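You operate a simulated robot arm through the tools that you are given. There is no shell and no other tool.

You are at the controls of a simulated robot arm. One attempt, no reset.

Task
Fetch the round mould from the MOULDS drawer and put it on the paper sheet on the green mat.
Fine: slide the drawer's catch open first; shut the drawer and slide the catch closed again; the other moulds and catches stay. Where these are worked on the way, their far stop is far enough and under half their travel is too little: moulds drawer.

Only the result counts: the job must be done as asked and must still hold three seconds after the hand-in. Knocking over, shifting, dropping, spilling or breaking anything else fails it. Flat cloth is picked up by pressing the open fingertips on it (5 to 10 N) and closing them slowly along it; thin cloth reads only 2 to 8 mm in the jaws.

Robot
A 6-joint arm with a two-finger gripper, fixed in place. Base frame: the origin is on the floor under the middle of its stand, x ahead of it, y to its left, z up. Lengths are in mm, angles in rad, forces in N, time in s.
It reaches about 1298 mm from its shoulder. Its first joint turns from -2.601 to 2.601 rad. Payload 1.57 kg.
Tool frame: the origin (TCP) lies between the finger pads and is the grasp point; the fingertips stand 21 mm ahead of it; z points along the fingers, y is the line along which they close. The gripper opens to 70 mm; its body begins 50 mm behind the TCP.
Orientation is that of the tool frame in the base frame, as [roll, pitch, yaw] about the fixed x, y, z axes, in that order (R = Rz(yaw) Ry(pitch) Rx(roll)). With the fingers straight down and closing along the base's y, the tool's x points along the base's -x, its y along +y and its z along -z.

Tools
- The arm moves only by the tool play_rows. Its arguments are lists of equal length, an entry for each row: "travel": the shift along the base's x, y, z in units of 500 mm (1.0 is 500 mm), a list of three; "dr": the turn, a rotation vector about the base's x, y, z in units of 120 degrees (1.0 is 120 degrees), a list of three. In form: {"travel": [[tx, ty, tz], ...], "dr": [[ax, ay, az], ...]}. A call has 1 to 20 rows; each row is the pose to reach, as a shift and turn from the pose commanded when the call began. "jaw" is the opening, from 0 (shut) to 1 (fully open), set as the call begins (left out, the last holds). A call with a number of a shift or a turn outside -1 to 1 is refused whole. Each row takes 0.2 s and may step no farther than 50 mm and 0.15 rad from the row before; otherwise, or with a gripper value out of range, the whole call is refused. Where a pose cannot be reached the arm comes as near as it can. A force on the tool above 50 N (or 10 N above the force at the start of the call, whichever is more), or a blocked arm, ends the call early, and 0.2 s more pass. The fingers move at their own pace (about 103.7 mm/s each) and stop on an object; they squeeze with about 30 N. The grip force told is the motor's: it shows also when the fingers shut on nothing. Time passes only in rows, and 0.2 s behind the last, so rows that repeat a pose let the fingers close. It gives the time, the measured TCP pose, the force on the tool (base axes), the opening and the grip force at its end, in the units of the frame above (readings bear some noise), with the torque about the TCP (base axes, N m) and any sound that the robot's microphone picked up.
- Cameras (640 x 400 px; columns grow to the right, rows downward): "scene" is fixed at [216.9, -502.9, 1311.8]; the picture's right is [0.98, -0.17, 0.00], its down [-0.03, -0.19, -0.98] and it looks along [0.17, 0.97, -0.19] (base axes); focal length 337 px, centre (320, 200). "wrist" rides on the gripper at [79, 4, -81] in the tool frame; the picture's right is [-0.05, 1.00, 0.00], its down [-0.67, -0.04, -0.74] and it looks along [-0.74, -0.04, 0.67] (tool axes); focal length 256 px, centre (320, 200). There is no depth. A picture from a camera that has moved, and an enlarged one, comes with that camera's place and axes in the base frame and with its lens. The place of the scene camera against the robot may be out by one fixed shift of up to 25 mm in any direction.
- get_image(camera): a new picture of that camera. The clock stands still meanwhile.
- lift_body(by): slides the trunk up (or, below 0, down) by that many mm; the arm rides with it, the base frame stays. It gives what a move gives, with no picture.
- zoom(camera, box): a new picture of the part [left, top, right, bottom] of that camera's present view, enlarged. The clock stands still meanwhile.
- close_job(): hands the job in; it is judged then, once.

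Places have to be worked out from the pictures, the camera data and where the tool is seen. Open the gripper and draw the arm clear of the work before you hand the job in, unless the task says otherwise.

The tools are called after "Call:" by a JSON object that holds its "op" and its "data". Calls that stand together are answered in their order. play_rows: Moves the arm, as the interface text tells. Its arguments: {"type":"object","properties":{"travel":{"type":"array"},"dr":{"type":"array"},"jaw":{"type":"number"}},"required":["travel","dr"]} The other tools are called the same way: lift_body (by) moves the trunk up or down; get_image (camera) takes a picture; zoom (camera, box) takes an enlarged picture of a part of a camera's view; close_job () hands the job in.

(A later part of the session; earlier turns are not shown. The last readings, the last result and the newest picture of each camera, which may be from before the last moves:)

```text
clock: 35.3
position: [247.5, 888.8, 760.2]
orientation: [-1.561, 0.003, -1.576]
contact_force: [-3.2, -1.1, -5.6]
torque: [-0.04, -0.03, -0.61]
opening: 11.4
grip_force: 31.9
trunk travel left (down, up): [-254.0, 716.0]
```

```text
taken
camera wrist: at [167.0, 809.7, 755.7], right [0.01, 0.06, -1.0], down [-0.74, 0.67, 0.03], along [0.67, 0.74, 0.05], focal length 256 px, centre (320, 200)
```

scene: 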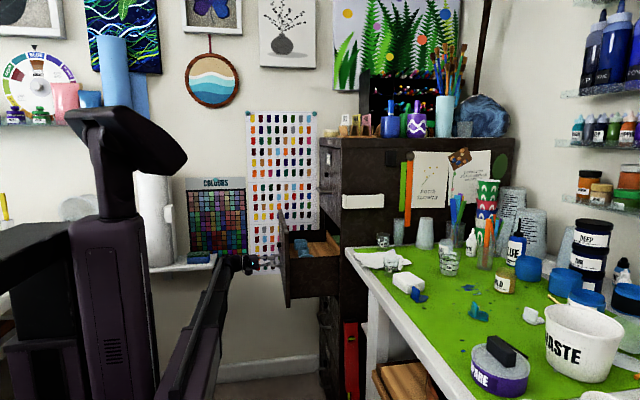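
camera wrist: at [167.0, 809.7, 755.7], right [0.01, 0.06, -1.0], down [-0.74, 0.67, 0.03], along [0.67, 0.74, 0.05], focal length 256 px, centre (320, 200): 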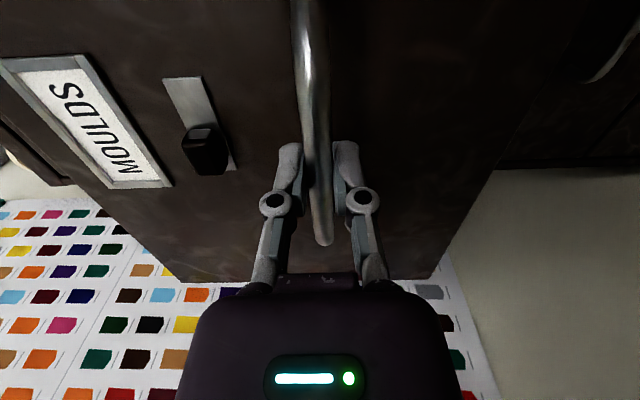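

The drawer has opened about 205 mm with blue items inside. I'll look closer before pulling on to the stop.

Call:
{"op": "zoom", "data": {"camera": "scene", "box": [260, 190, 360, 320]}}

Call:
{"op": "play_rows", "data": {"travel": [[-0.03, 0, 0], [-0.06, 0, 0], [-0.09, 0, 0], [-0.12, 0, 0], [-0.15, 0, 0], [-0.18, 0, 0], [-0.21, 0, 0]], "dr": [[0, 0, 0], [0, 0, 0], [0, 0, 0], [0, 0, 0], [0, 0, 0], [0, 0, 0], [0, 0, 0]]}}

Call:
{"op": "zoom", "data": {"camera": "scene", "box": [220, 190, 360, 320]}}

```text
3.08 times, centred on (310, 255) of scene
camera zoom: at [216.9, -502.9, 1311.8], right [0.98, -0.17, 0.0], down [-0.03, -0.19, -0.98], along [0.17, 0.97, -0.19], focal length 1038 px, centre (351, 31)
```

zoom: 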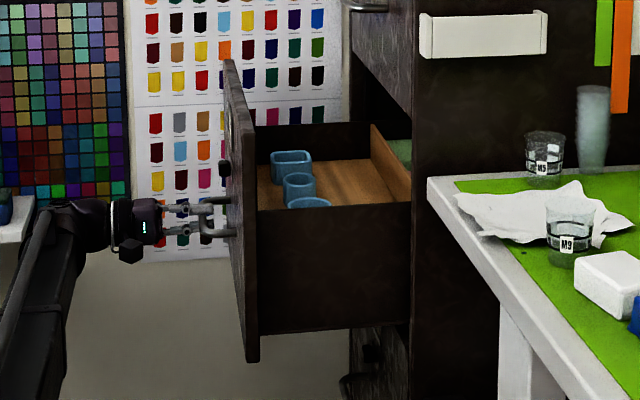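

```text
clock: 36.9
position: [143.0, 888.6, 759.9]
orientation: [-1.561, 0.002, -1.576]
contact_force: [-2.8, 0.0, -4.5]
torque: [-0.06, -0.04, -0.36]
opening: 11.3
grip_force: 32.7
trunk travel left (down, up): [-254.0, 716.0]
```

```text
3.08 times, centred on (290, 255) of scene
camera zoom: at [216.9, -502.9, 1311.8], right [0.98, -0.17, 0.0], down [-0.03, -0.19, -0.98], along [0.17, 0.97, -0.19], focal length 1038 px, centre (412, 31)
```

zoom: 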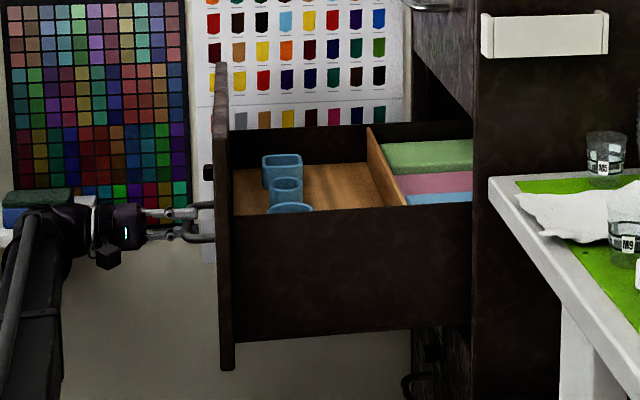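

The drawer is out about 310 mm and its wooden compartment holds three blue moulds near the front. I'll pull on towards its far stop in smaller steps.

Call:
{"op": "play_rows", "data": {"travel": [[-0.02, 0, 0], [-0.04, 0, 0], [-0.06, 0, 0], [-0.08, 0, 0], [-0.1, 0, 0], [-0.12, 0, 0], [-0.14, 0, 0]], "dr": [[0, 0, 0], [0, 0, 0], [0, 0, 0], [0, 0, 0], [0, 0, 0], [0, 0, 0], [0, 0, 0]]}}

Call:
{"op": "get_image", "data": {"camera": "scene"}}

```text
clock: 38.5
position: [72.0, 889.5, 759.9]
orientation: [-1.561, 0.005, -1.575]
contact_force: [-0.2, 0.1, -0.3]
torque: [0.01, -0.01, 0.01]
opening: 0.0
grip_force: 28.2
trunk travel left (down, up): [-254.0, 716.0]
```

```text
taken
```

scene: 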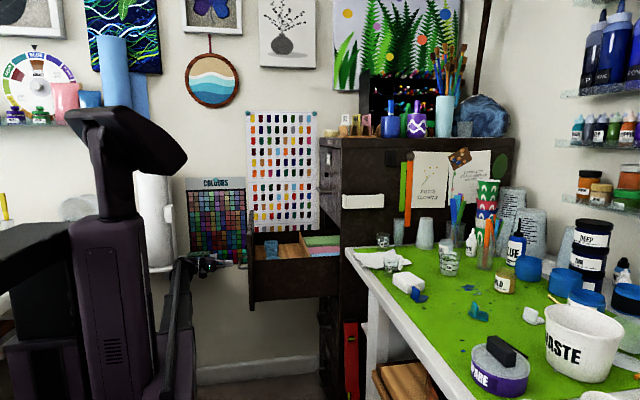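

The fingers slid off the bar, so the drawer met its far stop somewhere past 310 mm. I'll look closely at the drawer and its contents.

Call:
{"op": "zoom", "data": {"camera": "scene", "box": [220, 190, 360, 320]}}

Call:
{"op": "zoom", "data": {"camera": "scene", "box": [240, 220, 320, 280]}}

Call:
{"op": "get_image", "data": {"camera": "wrist"}}

```text
3.08 times, centred on (290, 255) of scene
camera zoom: at [216.9, -502.9, 1311.8], right [0.98, -0.17, 0.0], down [-0.03, -0.19, -0.98], along [0.17, 0.97, -0.19], focal length 1038 px, centre (412, 31)
```

zoom: 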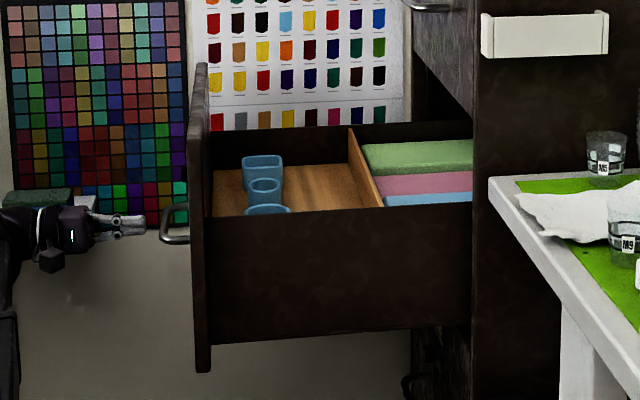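

```text
6.67 times, centred on (280, 250) of scene
camera zoom: at [216.9, -502.9, 1311.8], right [0.98, -0.17, 0.0], down [-0.03, -0.19, -0.98], along [0.17, 0.97, -0.19], focal length 2249 px, centre (587, -133)
```

zoom: 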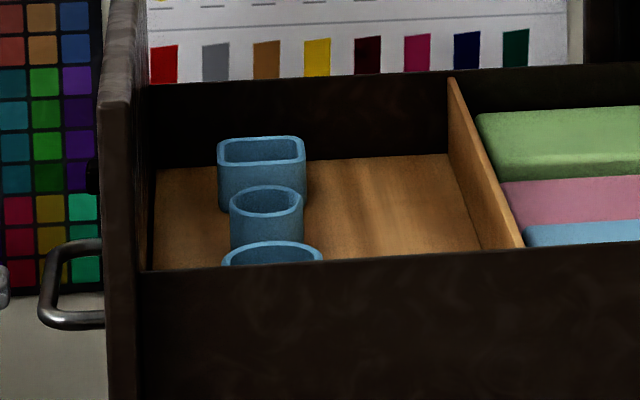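

```text
taken
camera wrist: at [-8.1, 809.6, 756.0], right [0.01, 0.06, -1.0], down [-0.74, 0.67, 0.03], along [0.67, 0.74, 0.05], focal length 256 px, centre (320, 200)
```

wrist: 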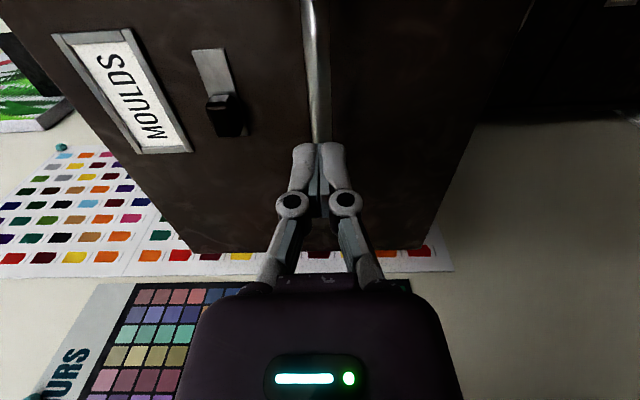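

The drawer front is now near x≈163, i.e. about 336 mm out at its stop. The gripper is clear of the handle, so I'll raise the trunk to get above the drawer for a top view.

Call:
{"op": "lift_body", "data": {"by": 440}}

Call:
{"op": "get_image", "data": {"camera": "wrist"}}

Call:
{"op": "get_image", "data": {"camera": "scene"}}

```text
refused: 440 is not a number from -400 to 400
```

```text
taken
camera wrist: at [-8.1, 809.6, 756.0], right [0.01, 0.06, -1.0], down [-0.74, 0.67, 0.03], along [0.67, 0.74, 0.05], focal length 256 px, centre (320, 200)
```

wrist: 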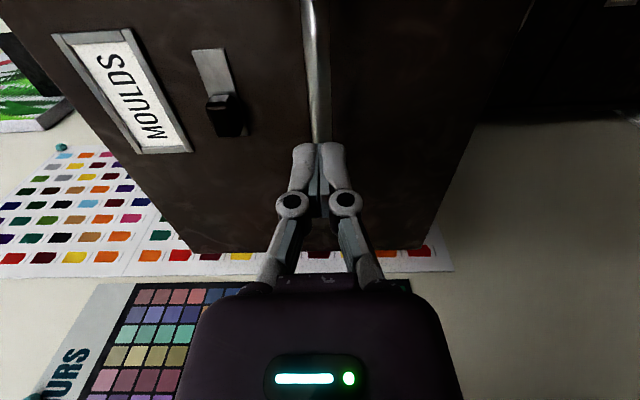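

```text
taken
```

scene: 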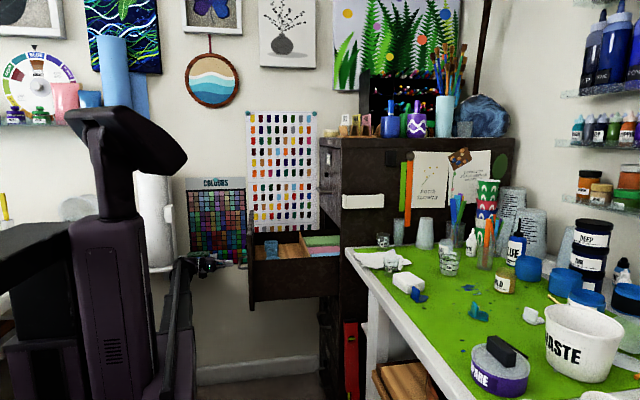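

One lift is limited to 400 mm, so I'll raise in two parts, 240 mm then 200 mm; the fingers are clear of the bar.

Call:
{"op": "lift_body", "data": {"by": 240}}

Call:
{"op": "lift_body", "data": {"by": 200}}

Call:
{"op": "get_image", "data": {"camera": "scene"}}

```text
clock: 41.0
position: [73.4, 890.5, 1000.7]
orientation: [-1.56, 0.002, -1.573]
contact_force: [0.4, -0.4, -0.2]
torque: [0.02, -0.01, -0.02]
opening: 0.1
grip_force: 28.0
trunk travel left (down, up): [-494.0, 476.0]
```

```text
clock: 43.2
position: [73.9, 890.2, 1199.6]
orientation: [-1.561, 0.003, -1.573]
contact_force: [0.3, 0.2, 0.6]
torque: [0.02, 0.0, -0.03]
opening: 0.0
grip_force: 28.1
trunk travel left (down, up): [-694.0, 276.0]
```

```text
taken
```

scene: 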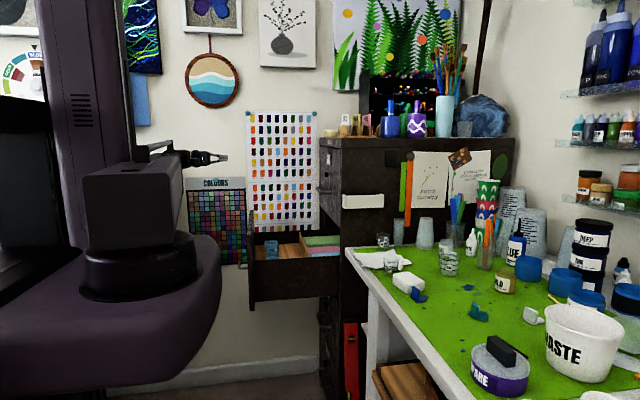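

The tool is clear above. I'll turn the fingers down (closing along x), following the arm's own drop of about 187 mm, ending near (250, 700) for a view over the moulds.

Call:
{"op": "play_rows", "data": {"travel": [[0.032, -0.0345, -0.0532], [0.064, -0.069, -0.1054], [0.096, -0.1035, -0.1554], [0.129, -0.138, -0.2022], [0.161, -0.1725, -0.2449], [0.193, -0.207, -0.2826], [0.225, -0.2415, -0.3146], [0.257, -0.276, -0.3402], [0.29, -0.3105, -0.3588], [0.322, -0.345, -0.3702], [0.354, -0.38, -0.374]], "dr": [[0, 0.0682, 0], [0, 0.1364, 0], [0, 0.2045, 0], [0, 0.2727, 0], [0, 0.3409, 0], [0, 0.4091, 0], [0, 0.4773, 0], [0, 0.5455, 0], [0, 0.6136, 0], [0, 0.6818, 0], [0, 0.75, 0]], "jaw": 1.0}}

Call:
{"op": "get_image", "data": {"camera": "wrist"}}

Call:
{"op": "get_image", "data": {"camera": "scene"}}

```text
clock: 45.6
position: [250.7, 698.8, 1012.4]
orientation: [-3.135, -0.005, -1.574]
contact_force: [-0.1, -0.9, 0.1]
torque: [0.05, 0.0, 0.02]
opening: 70.2
grip_force: 0.0
trunk travel left (down, up): [-694.0, 276.0]
```

```text
taken
camera wrist: at [246.0, 619.2, 1094.7], right [-1.0, 0.06, -0.01], down [0.03, 0.67, 0.74], along [0.05, 0.74, -0.67], focal length 256 px, centre (320, 200)
```

wrist: 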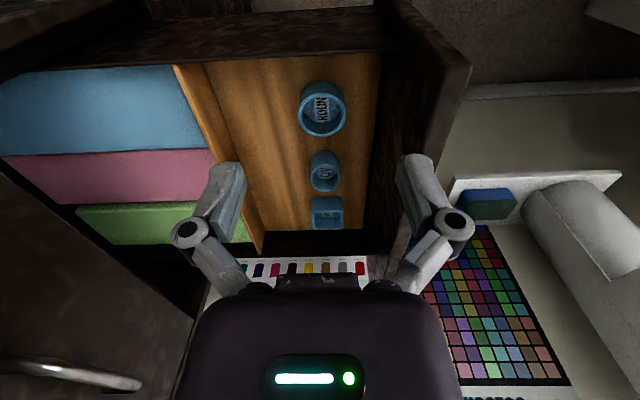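

```text
taken
```

scene: 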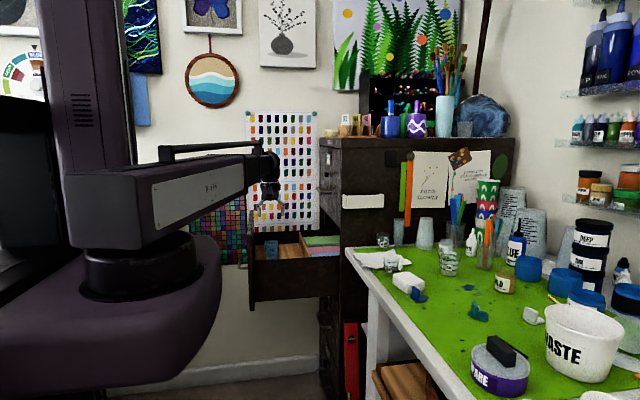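

Excellent top view: three moulds stand in a row on the wooden floor. I'll enlarge them to read the marks and tell which one is round.

Call:
{"op": "zoom", "data": {"camera": "wrist", "box": [270, 60, 390, 240]}}

Call:
{"op": "zoom", "data": {"camera": "wrist", "box": [290, 75, 360, 145]}}

Call:
{"op": "zoom", "data": {"camera": "wrist", "box": [295, 140, 360, 240]}}

```text
2.22 times, centred on (330, 150) of wrist
camera zoom: at [246.0, 619.2, 1094.7], right [-1.0, 0.06, -0.01], down [0.03, 0.67, 0.74], along [0.05, 0.74, -0.67], focal length 569 px, centre (298, 311)
```

zoom: 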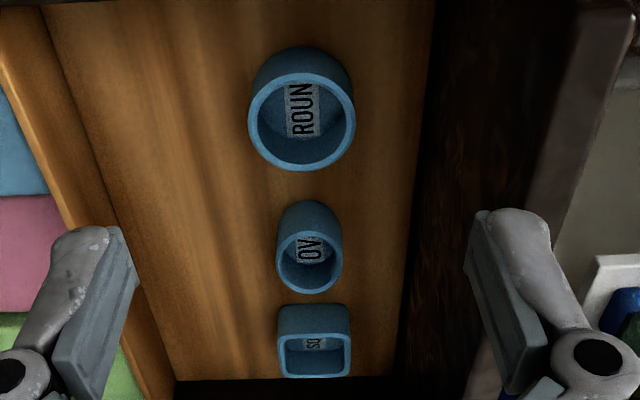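

```text
5.71 times, centred on (325, 110) of wrist
camera zoom: at [246.0, 619.2, 1094.7], right [-1.0, 0.06, -0.01], down [0.03, 0.67, 0.74], along [0.05, 0.74, -0.67], focal length 1463 px, centre (291, 714)
```

zoom: 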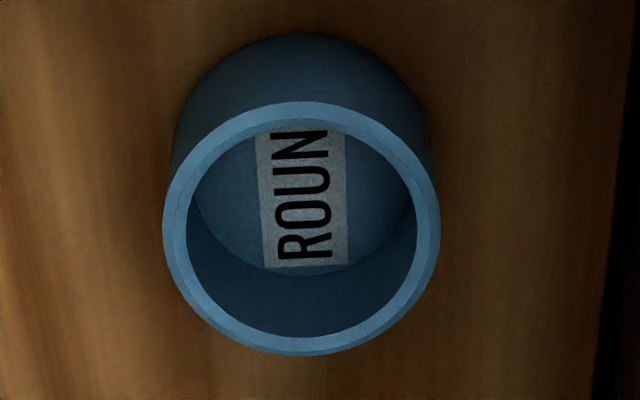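

```text
4.00 times, centred on (328, 190) of wrist
camera zoom: at [246.0, 619.2, 1094.7], right [-1.0, 0.06, -0.01], down [0.03, 0.67, 0.74], along [0.05, 0.74, -0.67], focal length 1024 px, centre (290, 240)
```

zoom: 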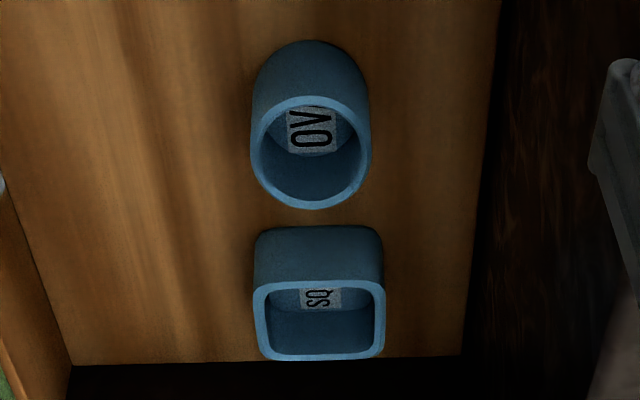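

The nearest mould (about x 255, y 766) carries "ROUND"; the middle one is oval, the far one square. I'll move the TCP over the round mould at this height for a second view to fix heights.

Call:
{"op": "play_rows", "data": {"travel": [[0.0025, 0.033, 0], [0.005, 0.066, 0], [0.0095, 0.1, 0], [0.0095, 0.134, 0]], "dr": [[0, 0, 0], [0, 0, 0], [0, 0, 0], [0, 0, 0]]}}

Call:
{"op": "get_image", "data": {"camera": "wrist"}}

Call:
{"op": "zoom", "data": {"camera": "wrist", "box": [270, 90, 390, 190]}}

```text
clock: 46.6
position: [255.9, 767.0, 1011.1]
orientation: [-3.131, -0.003, -1.576]
contact_force: [0.3, -0.4, -0.1]
torque: [-0.02, 0.02, 0.03]
opening: 69.8
grip_force: 0.0
trunk travel left (down, up): [-694.0, 276.0]
```

```text
taken
camera wrist: at [250.7, 687.0, 1094.6], right [-1.0, 0.06, -0.01], down [0.03, 0.67, 0.74], along [0.05, 0.74, -0.67], focal length 256 px, centre (320, 200)
```

wrist: 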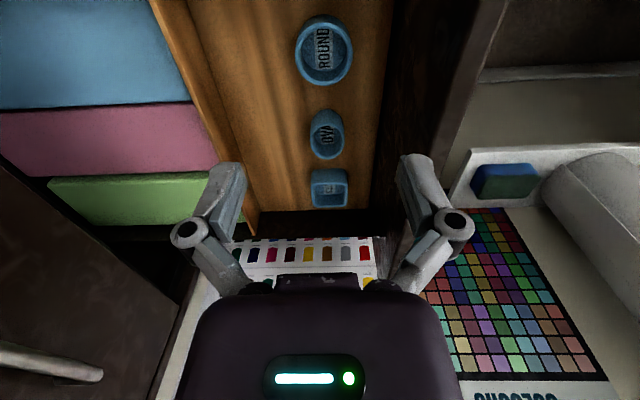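

```text
4.00 times, centred on (330, 140) of wrist
camera zoom: at [250.7, 687.0, 1094.6], right [-1.0, 0.06, -0.01], down [0.03, 0.67, 0.74], along [0.05, 0.74, -0.67], focal length 1024 px, centre (280, 440)
```

zoom: 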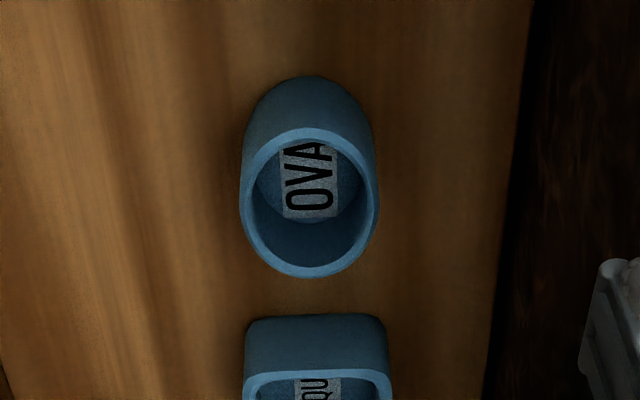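

Call:
{"op": "zoom", "data": {"camera": "wrist", "box": [280, 0, 370, 100]}}

Call:
{"op": "zoom", "data": {"camera": "wrist", "box": [140, 0, 520, 240]}}

```text
4.00 times, centred on (325, 50) of wrist
camera zoom: at [250.7, 687.0, 1094.6], right [-1.0, 0.06, -0.01], down [0.03, 0.67, 0.74], along [0.05, 0.74, -0.67], focal length 1024 px, centre (300, 800)
```

zoom: 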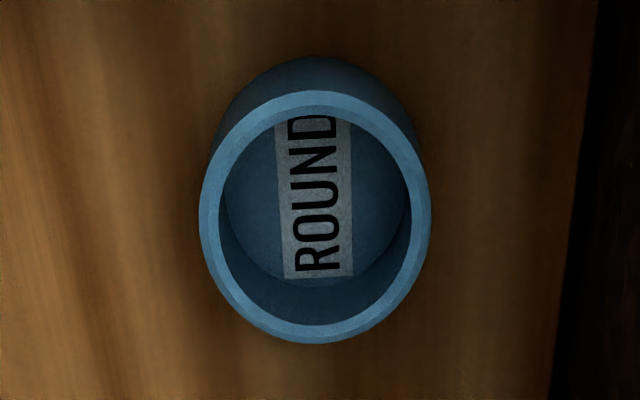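

```text
1.67 times, centred on (330, 120) of wrist
camera zoom: at [250.7, 687.0, 1094.6], right [-1.0, 0.06, -0.01], down [0.03, 0.67, 0.74], along [0.05, 0.74, -0.67], focal length 427 px, centre (303, 333)
```

zoom: 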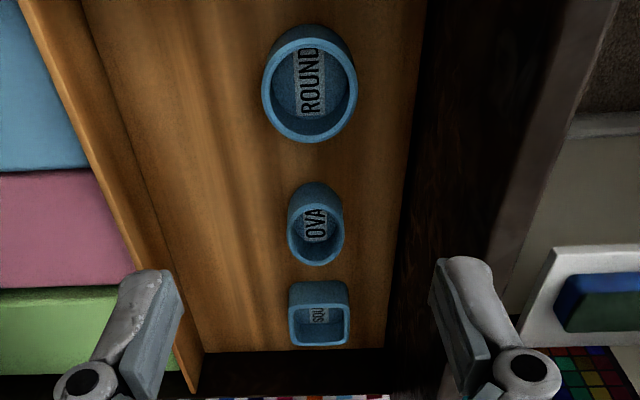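

Two views put the round mould's rim at z≈806 (diameter about 59.5, centre about x 256, y 784.5) on a floor near z≈775. Before lowering, I check how the arm's link sits relative to the drawer front's top edge (z≈941).

Call:
{"op": "zoom", "data": {"camera": "scene", "box": [140, 110, 340, 310]}}

Call:
{"op": "zoom", "data": {"camera": "scene", "box": [220, 130, 320, 260]}}

```text
2.00 times, centred on (240, 210) of scene
camera zoom: at [216.9, -502.9, 1311.8], right [0.98, -0.17, 0.0], down [-0.03, -0.19, -0.98], along [0.17, 0.97, -0.19], focal length 675 px, centre (480, 180)
```

zoom: 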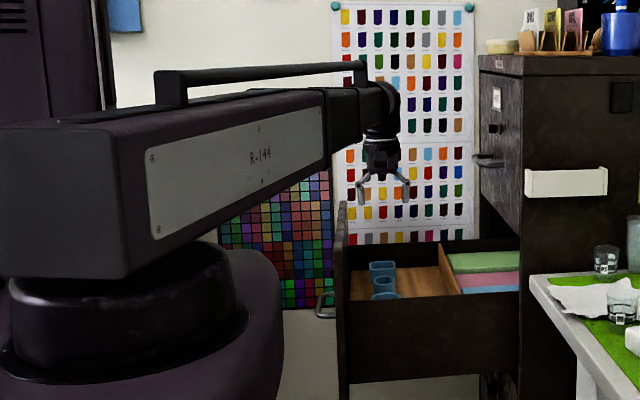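

```text
3.08 times, centred on (270, 195) of scene
camera zoom: at [216.9, -502.9, 1311.8], right [0.98, -0.17, 0.0], down [-0.03, -0.19, -0.98], along [0.17, 0.97, -0.19], focal length 1038 px, centre (474, 215)
```

zoom: 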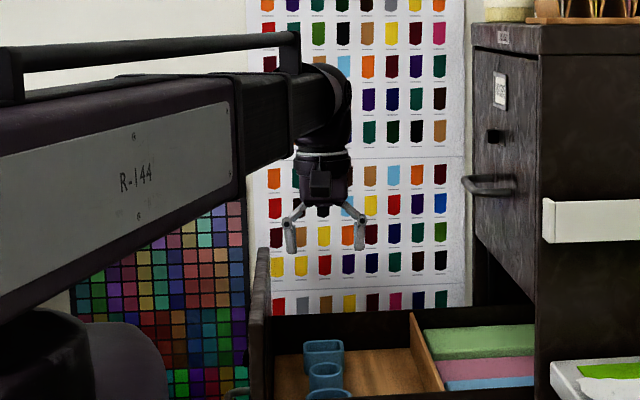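

The arm is a telescoping boom running straight from the base to the wrist; at grasp height it would pass close over the corner of the drawer front. To give room I'll try turning the tool a quarter turn about the vertical, camera to the +x side and closing along y, up here where it is clear.

Call:
{"op": "play_rows", "data": {"travel": [[0, 0.003, 0], [0, 0.006, 0], [0, 0.009, 0], [0, 0.012, 0], [0, 0.015, 0], [0, 0.018, 0], [0, 0.021, 0], [0, 0.024, 0], [0, 0.027, 0], [0, 0.03, 0], [0, 0.035, 0]], "dr": [[0, 0, 0.0682], [0, 0, 0.1364], [0, 0, 0.2045], [0, 0, 0.2727], [0, 0, 0.3409], [0, 0, 0.4091], [0, 0, 0.4773], [0, 0, 0.5455], [0, 0, 0.6136], [0, 0, 0.6818], [0, 0, 0.75]]}}

Call:
{"op": "get_image", "data": {"camera": "wrist"}}

Call:
{"op": "zoom", "data": {"camera": "scene", "box": [220, 130, 320, 260]}}

```text
clock: 49.0
position: [255.5, 783.2, 1012.5]
orientation: [-3.13, -0.003, 0.0]
contact_force: [0.0, -1.0, -0.5]
torque: [0.01, -0.04, -0.01]
opening: 70.2
grip_force: 0.0
trunk travel left (down, up): [-694.0, 276.0]
```

```text
taken
camera wrist: at [334.8, 778.2, 1094.7], right [-0.05, -1.0, -0.01], down [-0.67, 0.03, 0.74], along [-0.74, 0.05, -0.67], focal length 256 px, centre (320, 200)
```

wrist: 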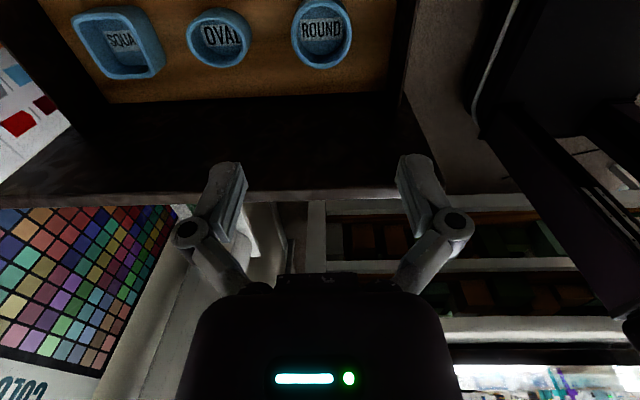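

```text
3.08 times, centred on (270, 195) of scene
camera zoom: at [216.9, -502.9, 1311.8], right [0.98, -0.17, 0.0], down [-0.03, -0.19, -0.98], along [0.17, 0.97, -0.19], focal length 1038 px, centre (474, 215)
```

zoom: 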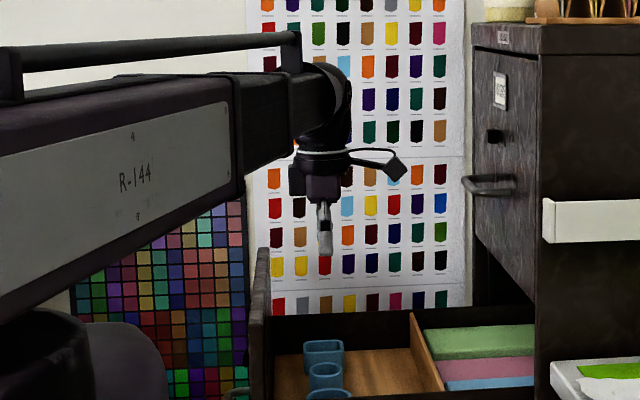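

The turn is reachable, and the camera now looks towards the drawer front (inner face x≈181, top z≈941). I'll measure the round mould again from here.

Call:
{"op": "zoom", "data": {"camera": "wrist", "box": [280, 0, 370, 80]}}

```text
5.00 times, centred on (325, 40) of wrist
camera zoom: at [334.8, 778.2, 1094.7], right [-0.05, -1.0, -0.01], down [-0.67, 0.03, 0.74], along [-0.74, 0.05, -0.67], focal length 1280 px, centre (295, 1000)
```

zoom: 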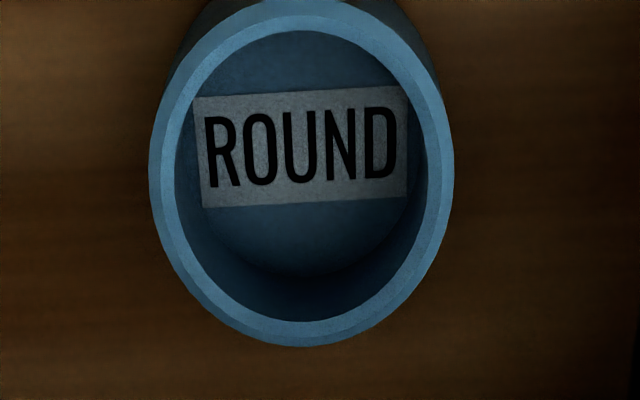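

Three views agree on the round mould's centre at (256.5, 784.5). I'll tilt the tool 10° so the wrist sits further to +x (boom clear of the drawer front), centre it, and lower part of the way.

Call:
{"op": "play_rows", "data": {"travel": [[0.001, 0.0015, 0], [0.002, 0.003, 0], [0.002, 0.003, 0]], "dr": [[0, 0.042, 0], [0, 0.0833, 0], [0, 0.0833, 0]]}}

Call:
{"op": "lift_body", "data": {"by": -120}}

Call:
{"op": "get_image", "data": {"camera": "wrist"}}

Call:
{"op": "zoom", "data": {"camera": "scene", "box": [180, 160, 340, 280]}}

```text
clock: 49.8
position: [255.8, 785.2, 1014.2]
orientation: [-3.131, 0.171, -0.001]
contact_force: [0.6, -0.1, 0.5]
torque: [0.02, -0.01, 0.02]
opening: 69.9
grip_force: 0.1
trunk travel left (down, up): [-694.0, 276.0]
```

```text
clock: 51.3
position: [256.8, 785.1, 895.1]
orientation: [-3.131, 0.17, -0.004]
contact_force: [-0.5, 0.7, -0.3]
torque: [0.05, 0.02, 0.0]
opening: 70.1
grip_force: 0.0
trunk travel left (down, up): [-574.0, 396.0]
```

```text
taken
camera wrist: at [348.9, 778.8, 962.6], right [-0.06, -1.0, 0.0], down [-0.53, 0.03, 0.85], along [-0.85, 0.05, -0.53], focal length 256 px, centre (320, 200)
```

wrist: 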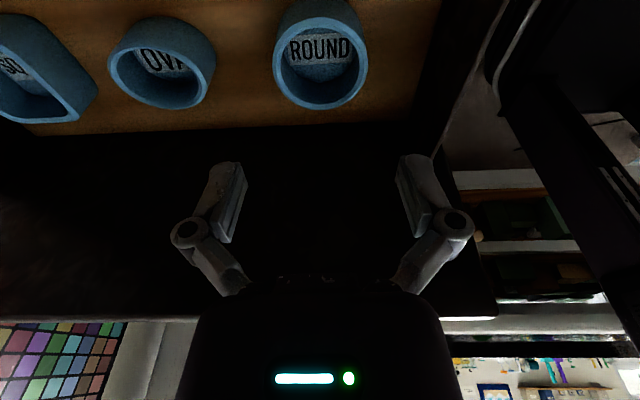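

```text
3.33 times, centred on (260, 220) of scene
camera zoom: at [216.9, -502.9, 1311.8], right [0.98, -0.17, 0.0], down [-0.03, -0.19, -0.98], along [0.17, 0.97, -0.19], focal length 1125 px, centre (520, 133)
```

zoom: 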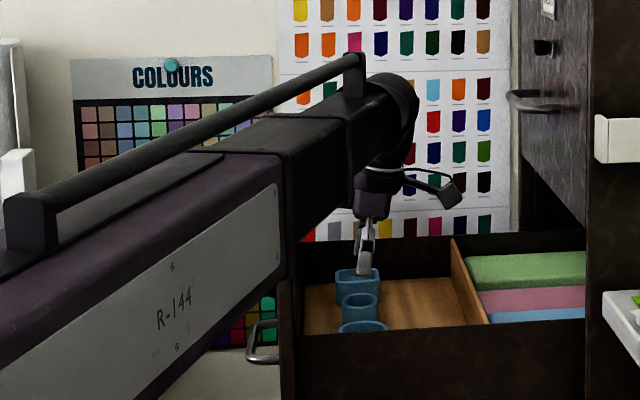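

The tips are still above the rims, and the tilted wrist is set off to +x. I'll enlarge the scene near the boom end and drawer-front corner to judge that clearance.

Call:
{"op": "zoom", "data": {"camera": "scene", "box": [240, 170, 320, 270]}}

Call:
{"op": "get_image", "data": {"camera": "scene"}}

```text
4.00 times, centred on (280, 220) of scene
camera zoom: at [216.9, -502.9, 1311.8], right [0.98, -0.17, 0.0], down [-0.03, -0.19, -0.98], along [0.17, 0.97, -0.19], focal length 1350 px, centre (480, 120)
```

zoom: 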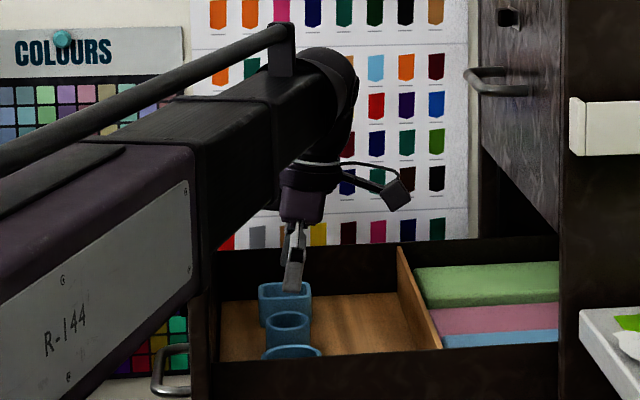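

```text
taken
```

scene: 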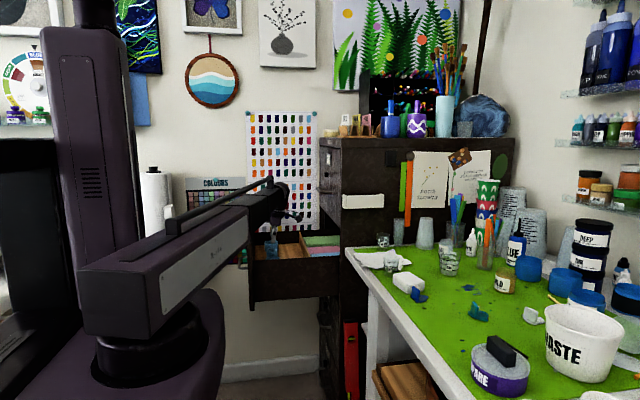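

By my estimate the boom's inner section passes about 15–20 mm to the side of the drawer front's corner, so the descent is clear. I'll check the mould's centring once more from this height.

Call:
{"op": "zoom", "data": {"camera": "wrist", "box": [240, 0, 420, 120]}}

```text
3.33 times, centred on (330, 60) of wrist
camera zoom: at [348.9, 778.8, 962.6], right [-0.06, -1.0, 0.0], down [-0.53, 0.03, 0.85], along [-0.85, 0.05, -0.53], focal length 853 px, centre (287, 667)
```

zoom: 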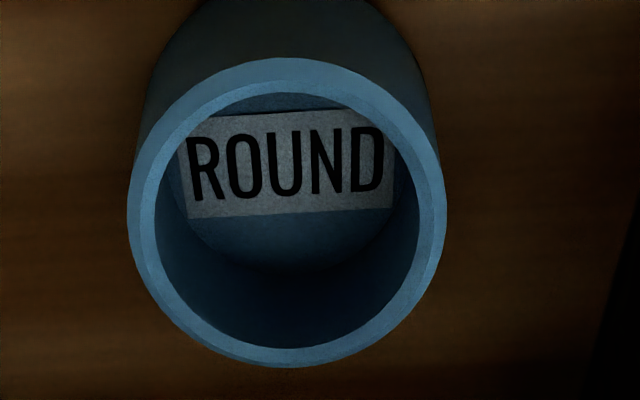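

The mould's centre is confirmed at about (256, 784), within 1 mm of the TCP line. I'll lower to TCP z≈810 in two parts.

Call:
{"op": "lift_body", "data": {"by": -60}}

Call:
{"op": "get_image", "data": {"camera": "wrist"}}

Call:
{"op": "zoom", "data": {"camera": "scene", "box": [220, 180, 320, 290]}}

```text
clock: 52.3
position: [256.4, 784.7, 834.5]
orientation: [-3.131, 0.171, -0.003]
contact_force: [0.2, 0.8, -1.0]
torque: [0.02, 0.02, -0.03]
opening: 70.0
grip_force: 0.1
trunk travel left (down, up): [-514.0, 456.0]
```

```text
taken
camera wrist: at [348.9, 778.8, 902.6], right [-0.06, -1.0, 0.0], down [-0.53, 0.03, 0.85], along [-0.85, 0.05, -0.53], focal length 256 px, centre (320, 200)
```

wrist: 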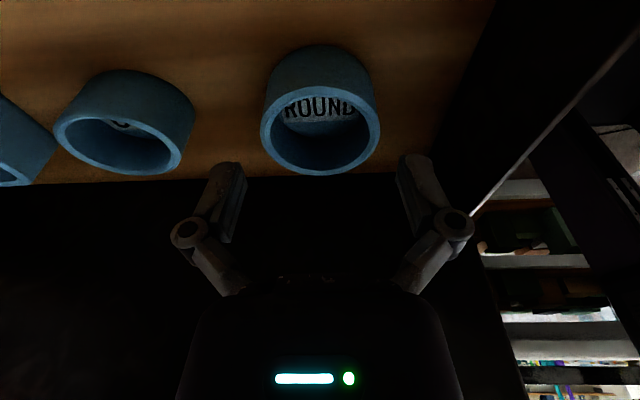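

```text
3.64 times, centred on (270, 235) of scene
camera zoom: at [216.9, -502.9, 1311.8], right [0.98, -0.17, 0.0], down [-0.03, -0.19, -0.98], along [0.17, 0.97, -0.19], focal length 1227 px, centre (502, 73)
```

zoom: 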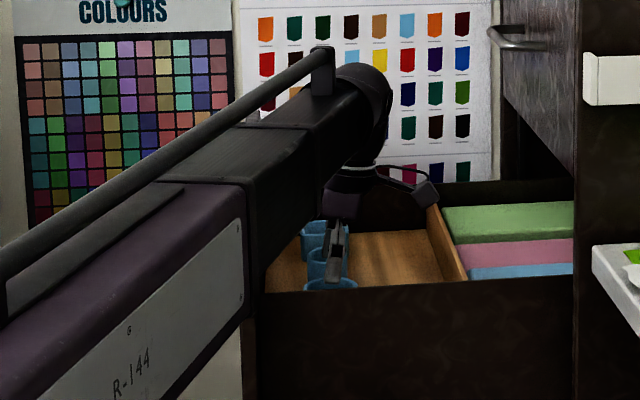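

The round mould is centred between the open fingers and nothing is touching. I'll lower the last 24 mm.

Call:
{"op": "lift_body", "data": {"by": -24}}

Call:
{"op": "get_image", "data": {"camera": "wrist"}}

Call:
{"op": "zoom", "data": {"camera": "scene", "box": [220, 180, 320, 290]}}

```text
clock: 53.0
position: [256.5, 786.0, 811.6]
orientation: [-3.131, 0.17, -0.002]
contact_force: [-0.1, 0.3, 0.6]
torque: [-0.01, 0.01, -0.02]
opening: 69.8
grip_force: 0.1
trunk travel left (down, up): [-490.0, 480.0]
```

```text
taken
camera wrist: at [348.9, 778.8, 878.5], right [-0.06, -1.0, 0.0], down [-0.53, 0.03, 0.85], along [-0.85, 0.05, -0.53], focal length 256 px, centre (320, 200)
```

wrist: 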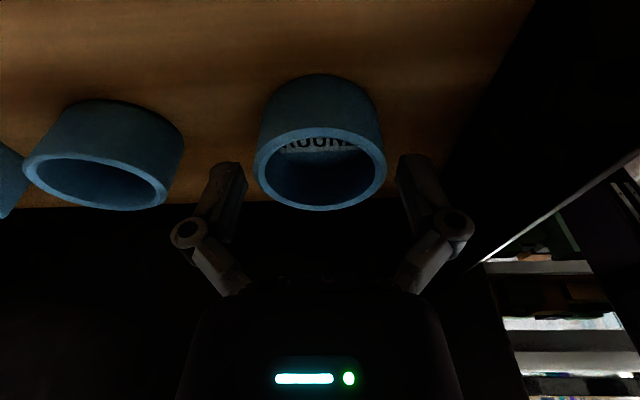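

```text
3.64 times, centred on (270, 235) of scene
camera zoom: at [216.9, -502.9, 1311.8], right [0.98, -0.17, 0.0], down [-0.03, -0.19, -0.98], along [0.17, 0.97, -0.19], focal length 1227 px, centre (502, 73)
```

zoom: 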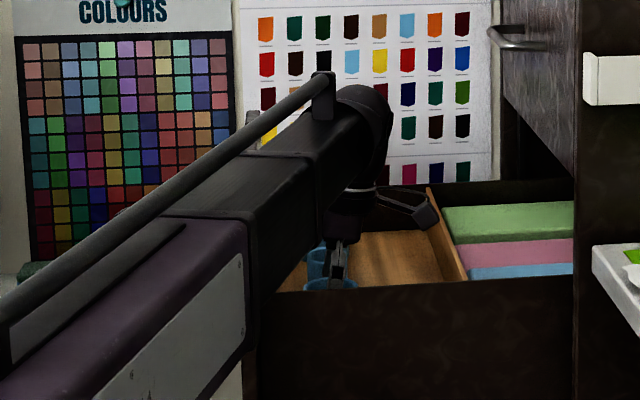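

No contact yet; tips are about 16 mm below the rim. I'll go 4 mm lower for a surer hold, then close.

Call:
{"op": "lift_body", "data": {"by": -4}}

Call:
{"op": "play_rows", "data": {"travel": [[0, 0, 0], [0, 0, 0], [0, 0, 0], [0, 0, 0]], "dr": [[0, 0, 0], [0, 0, 0], [0, 0, 0], [0, 0, 0]], "jaw": 0.6}}

Call:
{"op": "get_image", "data": {"camera": "wrist"}}

```text
clock: 53.5
position: [255.8, 784.9, 807.3]
orientation: [-3.132, 0.171, -0.004]
contact_force: [-0.4, 0.3, 0.7]
torque: [0.03, 0.03, -0.04]
opening: 69.7
grip_force: 0.1
trunk travel left (down, up): [-486.0, 484.0]
```

```text
clock: 54.5
position: [256.3, 784.9, 807.1]
orientation: [-3.131, 0.172, -0.003]
contact_force: [0.5, 0.8, 5.2]
torque: [0.03, 0.01, 0.0]
opening: 56.4
grip_force: 30.2
trunk travel left (down, up): [-486.0, 484.0]
```

```text
taken
camera wrist: at [348.9, 778.6, 874.8], right [-0.06, -1.0, 0.0], down [-0.53, 0.03, 0.85], along [-0.85, 0.05, -0.53], focal length 256 px, centre (320, 200)
```

wrist: 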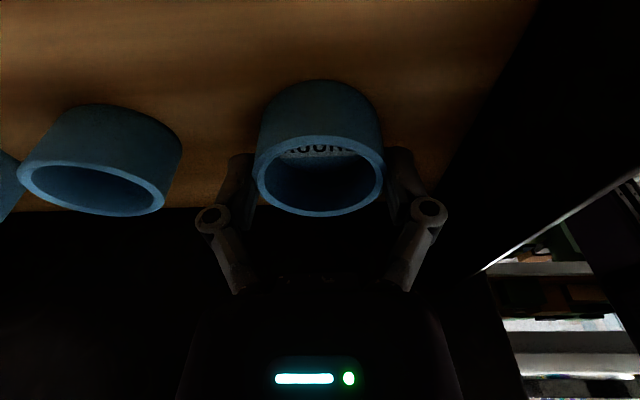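

The fingers hold the mould at 56 mm opening with 30 N. I'll lift 40 mm and look to confirm it comes along cleanly.

Call:
{"op": "lift_body", "data": {"by": 40}}

Call:
{"op": "get_image", "data": {"camera": "wrist"}}

```text
clock: 55.3
position: [256.2, 785.9, 846.7]
orientation: [-3.134, 0.172, -0.003]
contact_force: [-0.5, -0.1, -1.3]
torque: [-0.02, 0.01, 0.0]
opening: 56.2
grip_force: 30.0
trunk travel left (down, up): [-526.0, 444.0]
```

```text
taken
camera wrist: at [348.9, 779.1, 914.3], right [-0.06, -1.0, 0.0], down [-0.53, 0.03, 0.85], along [-0.85, 0.05, -0.53], focal length 256 px, centre (320, 200)
```

wrist: 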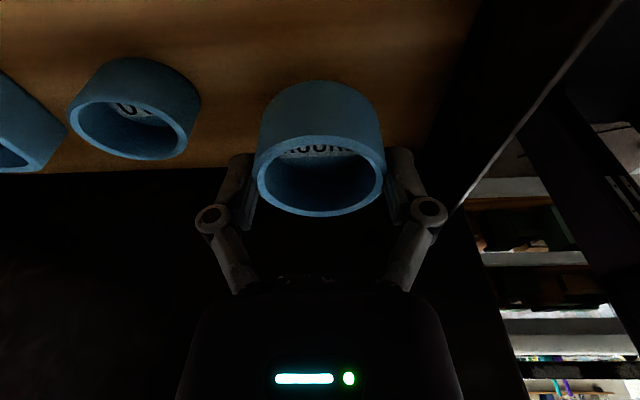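

The mould is lifted and the others stayed put. I'll raise 190 mm more to clear the drawer front and everything on the table.

Call:
{"op": "lift_body", "data": {"by": 190}}

Call:
{"op": "get_image", "data": {"camera": "wrist"}}

Call:
{"op": "get_image", "data": {"camera": "scene"}}

```text
clock: 57.4
position: [256.7, 784.4, 1037.7]
orientation: [-3.133, 0.173, -0.002]
contact_force: [0.3, 0.8, -0.7]
torque: [0.0, 0.0, -0.01]
opening: 56.0
grip_force: 29.9
trunk travel left (down, up): [-716.0, 254.0]
```

```text
taken
camera wrist: at [348.9, 779.1, 1104.3], right [-0.06, -1.0, 0.0], down [-0.53, 0.03, 0.85], along [-0.85, 0.05, -0.53], focal length 256 px, centre (320, 200)
```

wrist: 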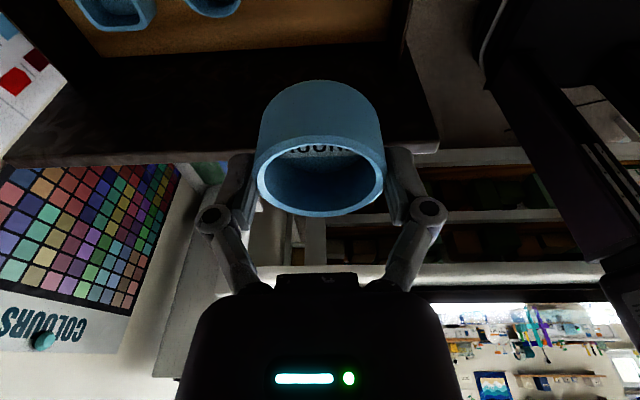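

```text
taken
```

scene: 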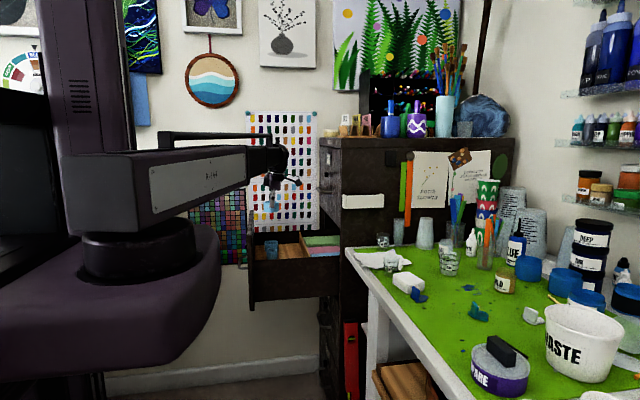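

The round mould is held upright, clear of everything; the drawer still has the oval and square. Keeping the tilt, I'll swing out over the open floor towards the table while turning the tool about the vertical so the camera ends on the robot's side.

Call:
{"op": "play_rows", "data": {"travel": [[0.0171, -0.0482, 0], [0.0342, -0.0964, 0], [0.0513, -0.1445, 0], [0.0684, -0.1927, 0], [0.0855, -0.2409, 0], [0.1025, -0.2891, 0], [0.1196, -0.3373, 0], [0.1367, -0.3855, 0], [0.1538, -0.4336, 0], [0.1709, -0.4818, 0], [0.188, -0.53, 0]], "dr": [[0, 0, -0.0682], [0, 0, -0.1364], [0, 0, -0.2045], [0, 0, -0.2727], [0, 0, -0.3409], [0, 0, -0.4091], [0, 0, -0.4773], [0, 0, -0.5455], [0, 0, -0.6136], [0, 0, -0.6818], [0, 0, -0.75]]}}

Call:
{"op": "get_image", "data": {"camera": "scene"}}

Call:
{"op": "get_image", "data": {"camera": "wrist"}}

```text
clock: 59.8
position: [350.2, 519.4, 1036.9]
orientation: [-3.132, 0.17, -1.575]
contact_force: [1.3, -0.4, -1.0]
torque: [-0.02, 0.02, -0.02]
opening: 56.4
grip_force: 29.9
trunk travel left (down, up): [-716.0, 254.0]
```

```text
taken
```

scene: 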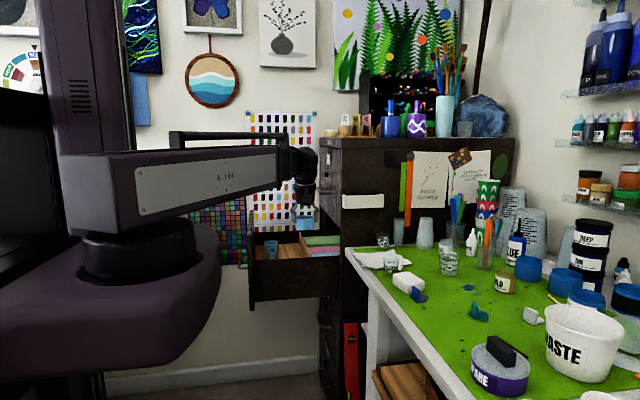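

```text
taken
camera wrist: at [345.1, 426.7, 1104.6], right [-1.0, 0.06, 0.0], down [0.03, 0.53, 0.85], along [0.05, 0.85, -0.53], focal length 256 px, centre (320, 200)
```

wrist: 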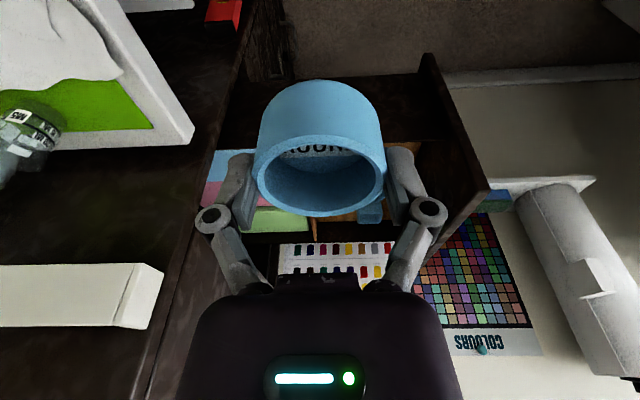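

The mould is held steady. I'll turn the second quarter while easing to about (420, 480), staying short of the table edge at x≈505.

Call:
{"op": "play_rows", "data": {"travel": [[0.0127, -0.0073, 0], [0.0255, -0.0145, 0], [0.0382, -0.0218, 0], [0.0509, -0.0291, 0], [0.0636, -0.0364, 0], [0.0764, -0.0436, 0], [0.0891, -0.0509, 0], [0.1018, -0.0582, 0], [0.1145, -0.0655, 0], [0.1273, -0.0727, 0], [0.14, -0.08, 0]], "dr": [[0, 0, -0.0682], [0, 0, -0.1364], [0, 0, -0.2045], [0, 0, -0.2727], [0, 0, -0.3409], [0, 0, -0.4091], [0, 0, -0.4773], [0, 0, -0.5455], [0, 0, -0.6136], [0, 0, -0.6818], [0, 0, -0.75]]}}

Call:
{"op": "get_image", "data": {"camera": "wrist"}}

Call:
{"op": "get_image", "data": {"camera": "scene"}}

```text
clock: 62.2
position: [420.5, 481.1, 1037.7]
orientation: [-3.133, 0.17, 3.137]
contact_force: [0.1, 0.0, -0.4]
torque: [-0.01, -0.04, -0.01]
opening: 56.4
grip_force: 30.0
trunk travel left (down, up): [-716.0, 254.0]
```

```text
taken
camera wrist: at [329.3, 484.9, 1104.5], right [0.06, 1.0, 0.0], down [0.53, -0.03, 0.85], along [0.85, -0.05, -0.53], focal length 256 px, centre (320, 200)
```

wrist: 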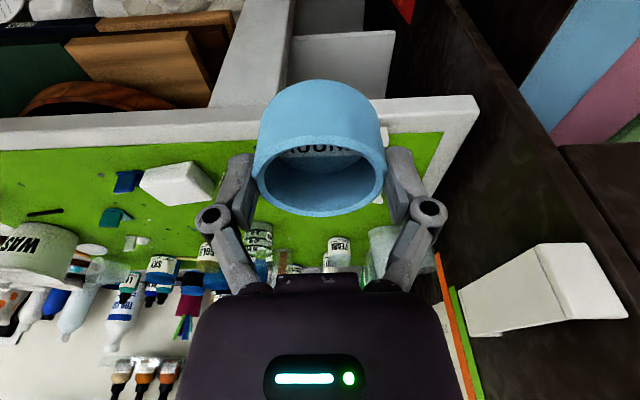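

```text
taken
```

scene: 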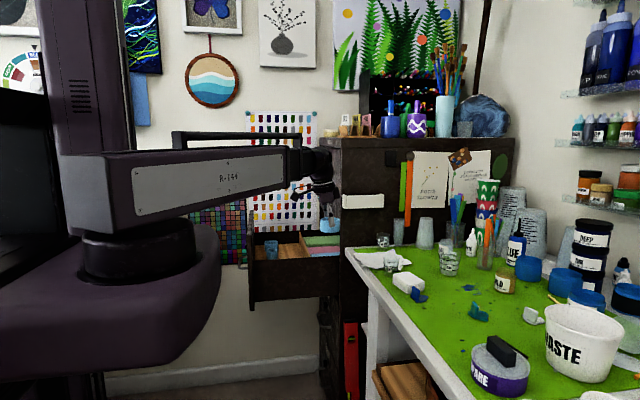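

The mould hides the paper from this camera, so I'll use the table corner and other shared features to fix the table height. Enlarging the table corner and nearby objects.

Call:
{"op": "zoom", "data": {"camera": "wrist", "box": [380, 80, 500, 220]}}

Call:
{"op": "zoom", "data": {"camera": "wrist", "box": [100, 90, 280, 280]}}

Call:
{"op": "zoom", "data": {"camera": "scene", "box": [330, 220, 430, 310]}}

```text
2.86 times, centred on (440, 150) of wrist
camera zoom: at [329.3, 484.9, 1104.5], right [0.06, 1.0, 0.0], down [0.53, -0.03, 0.85], along [0.85, -0.05, -0.53], focal length 731 px, centre (-23, 343)
```

zoom: 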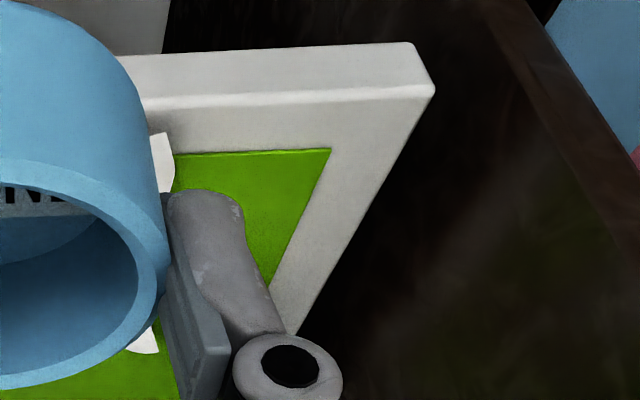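

```text
2.11 times, centred on (190, 185) of wrist
camera zoom: at [329.3, 484.9, 1104.5], right [0.06, 1.0, 0.0], down [0.53, -0.03, 0.85], along [0.85, -0.05, -0.53], focal length 539 px, centre (594, 232)
```

zoom: 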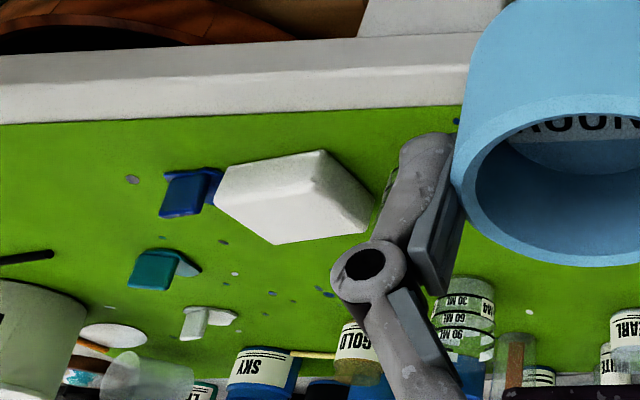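

```text
4.44 times, centred on (380, 265) of scene
camera zoom: at [216.9, -502.9, 1311.8], right [0.98, -0.17, 0.0], down [-0.03, -0.19, -0.98], along [0.17, 0.97, -0.19], focal length 1500 px, centre (53, -89)
```

zoom: 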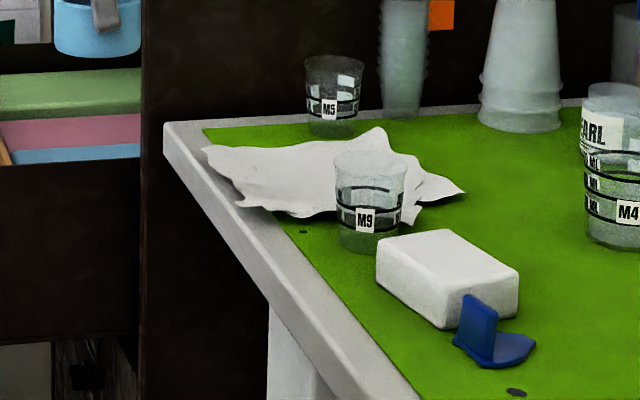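

Triangulating the mat's corner gives the mat surface at z≈892. From the first wrist picture the paper spans roughly x 515–670, y 385–560, so I aim for its middle near (593, 476), clear of the M9 and M5 cups. I'll move above it at this height and look again.

Call:
{"op": "play_rows", "data": {"travel": [[0.07, -0.002, 0], [0.14, -0.004, 0], [0.21, -0.006, 0], [0.28, -0.008, 0], [0.345, -0.01, 0], [0.345, -0.01, 0]], "dr": [[0, 0, 0], [0, 0, 0], [0, 0, 0], [0, 0, 0], [0, 0, 0], [0, 0, 0]]}}

Call:
{"op": "get_image", "data": {"camera": "wrist"}}

Call:
{"op": "get_image", "data": {"camera": "scene"}}

```text
clock: 63.6
position: [592.5, 474.1, 1037.7]
orientation: [-3.132, 0.171, 3.139]
contact_force: [0.0, 0.0, -0.6]
torque: [0.03, 0.01, -0.03]
opening: 56.4
grip_force: 29.9
trunk travel left (down, up): [-716.0, 254.0]
```

```text
taken
camera wrist: at [501.5, 479.4, 1104.5], right [0.06, 1.0, 0.0], down [0.53, -0.03, 0.85], along [0.85, -0.05, -0.53], focal length 256 px, centre (320, 200)
```

wrist: 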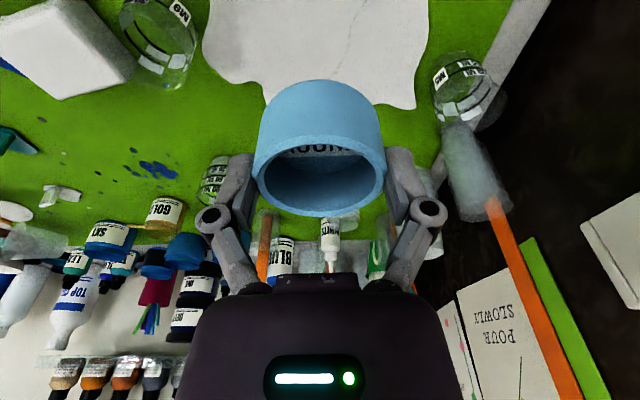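

```text
taken
```

scene: 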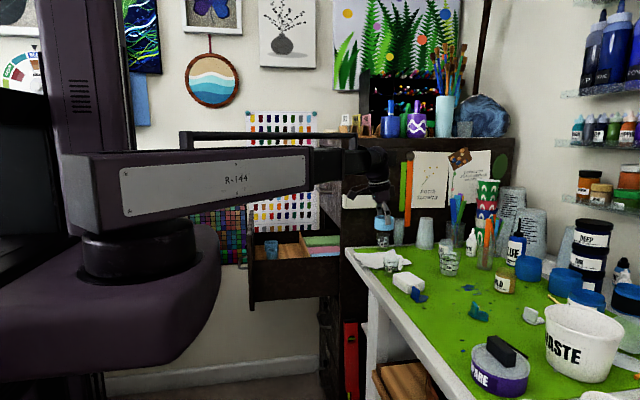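

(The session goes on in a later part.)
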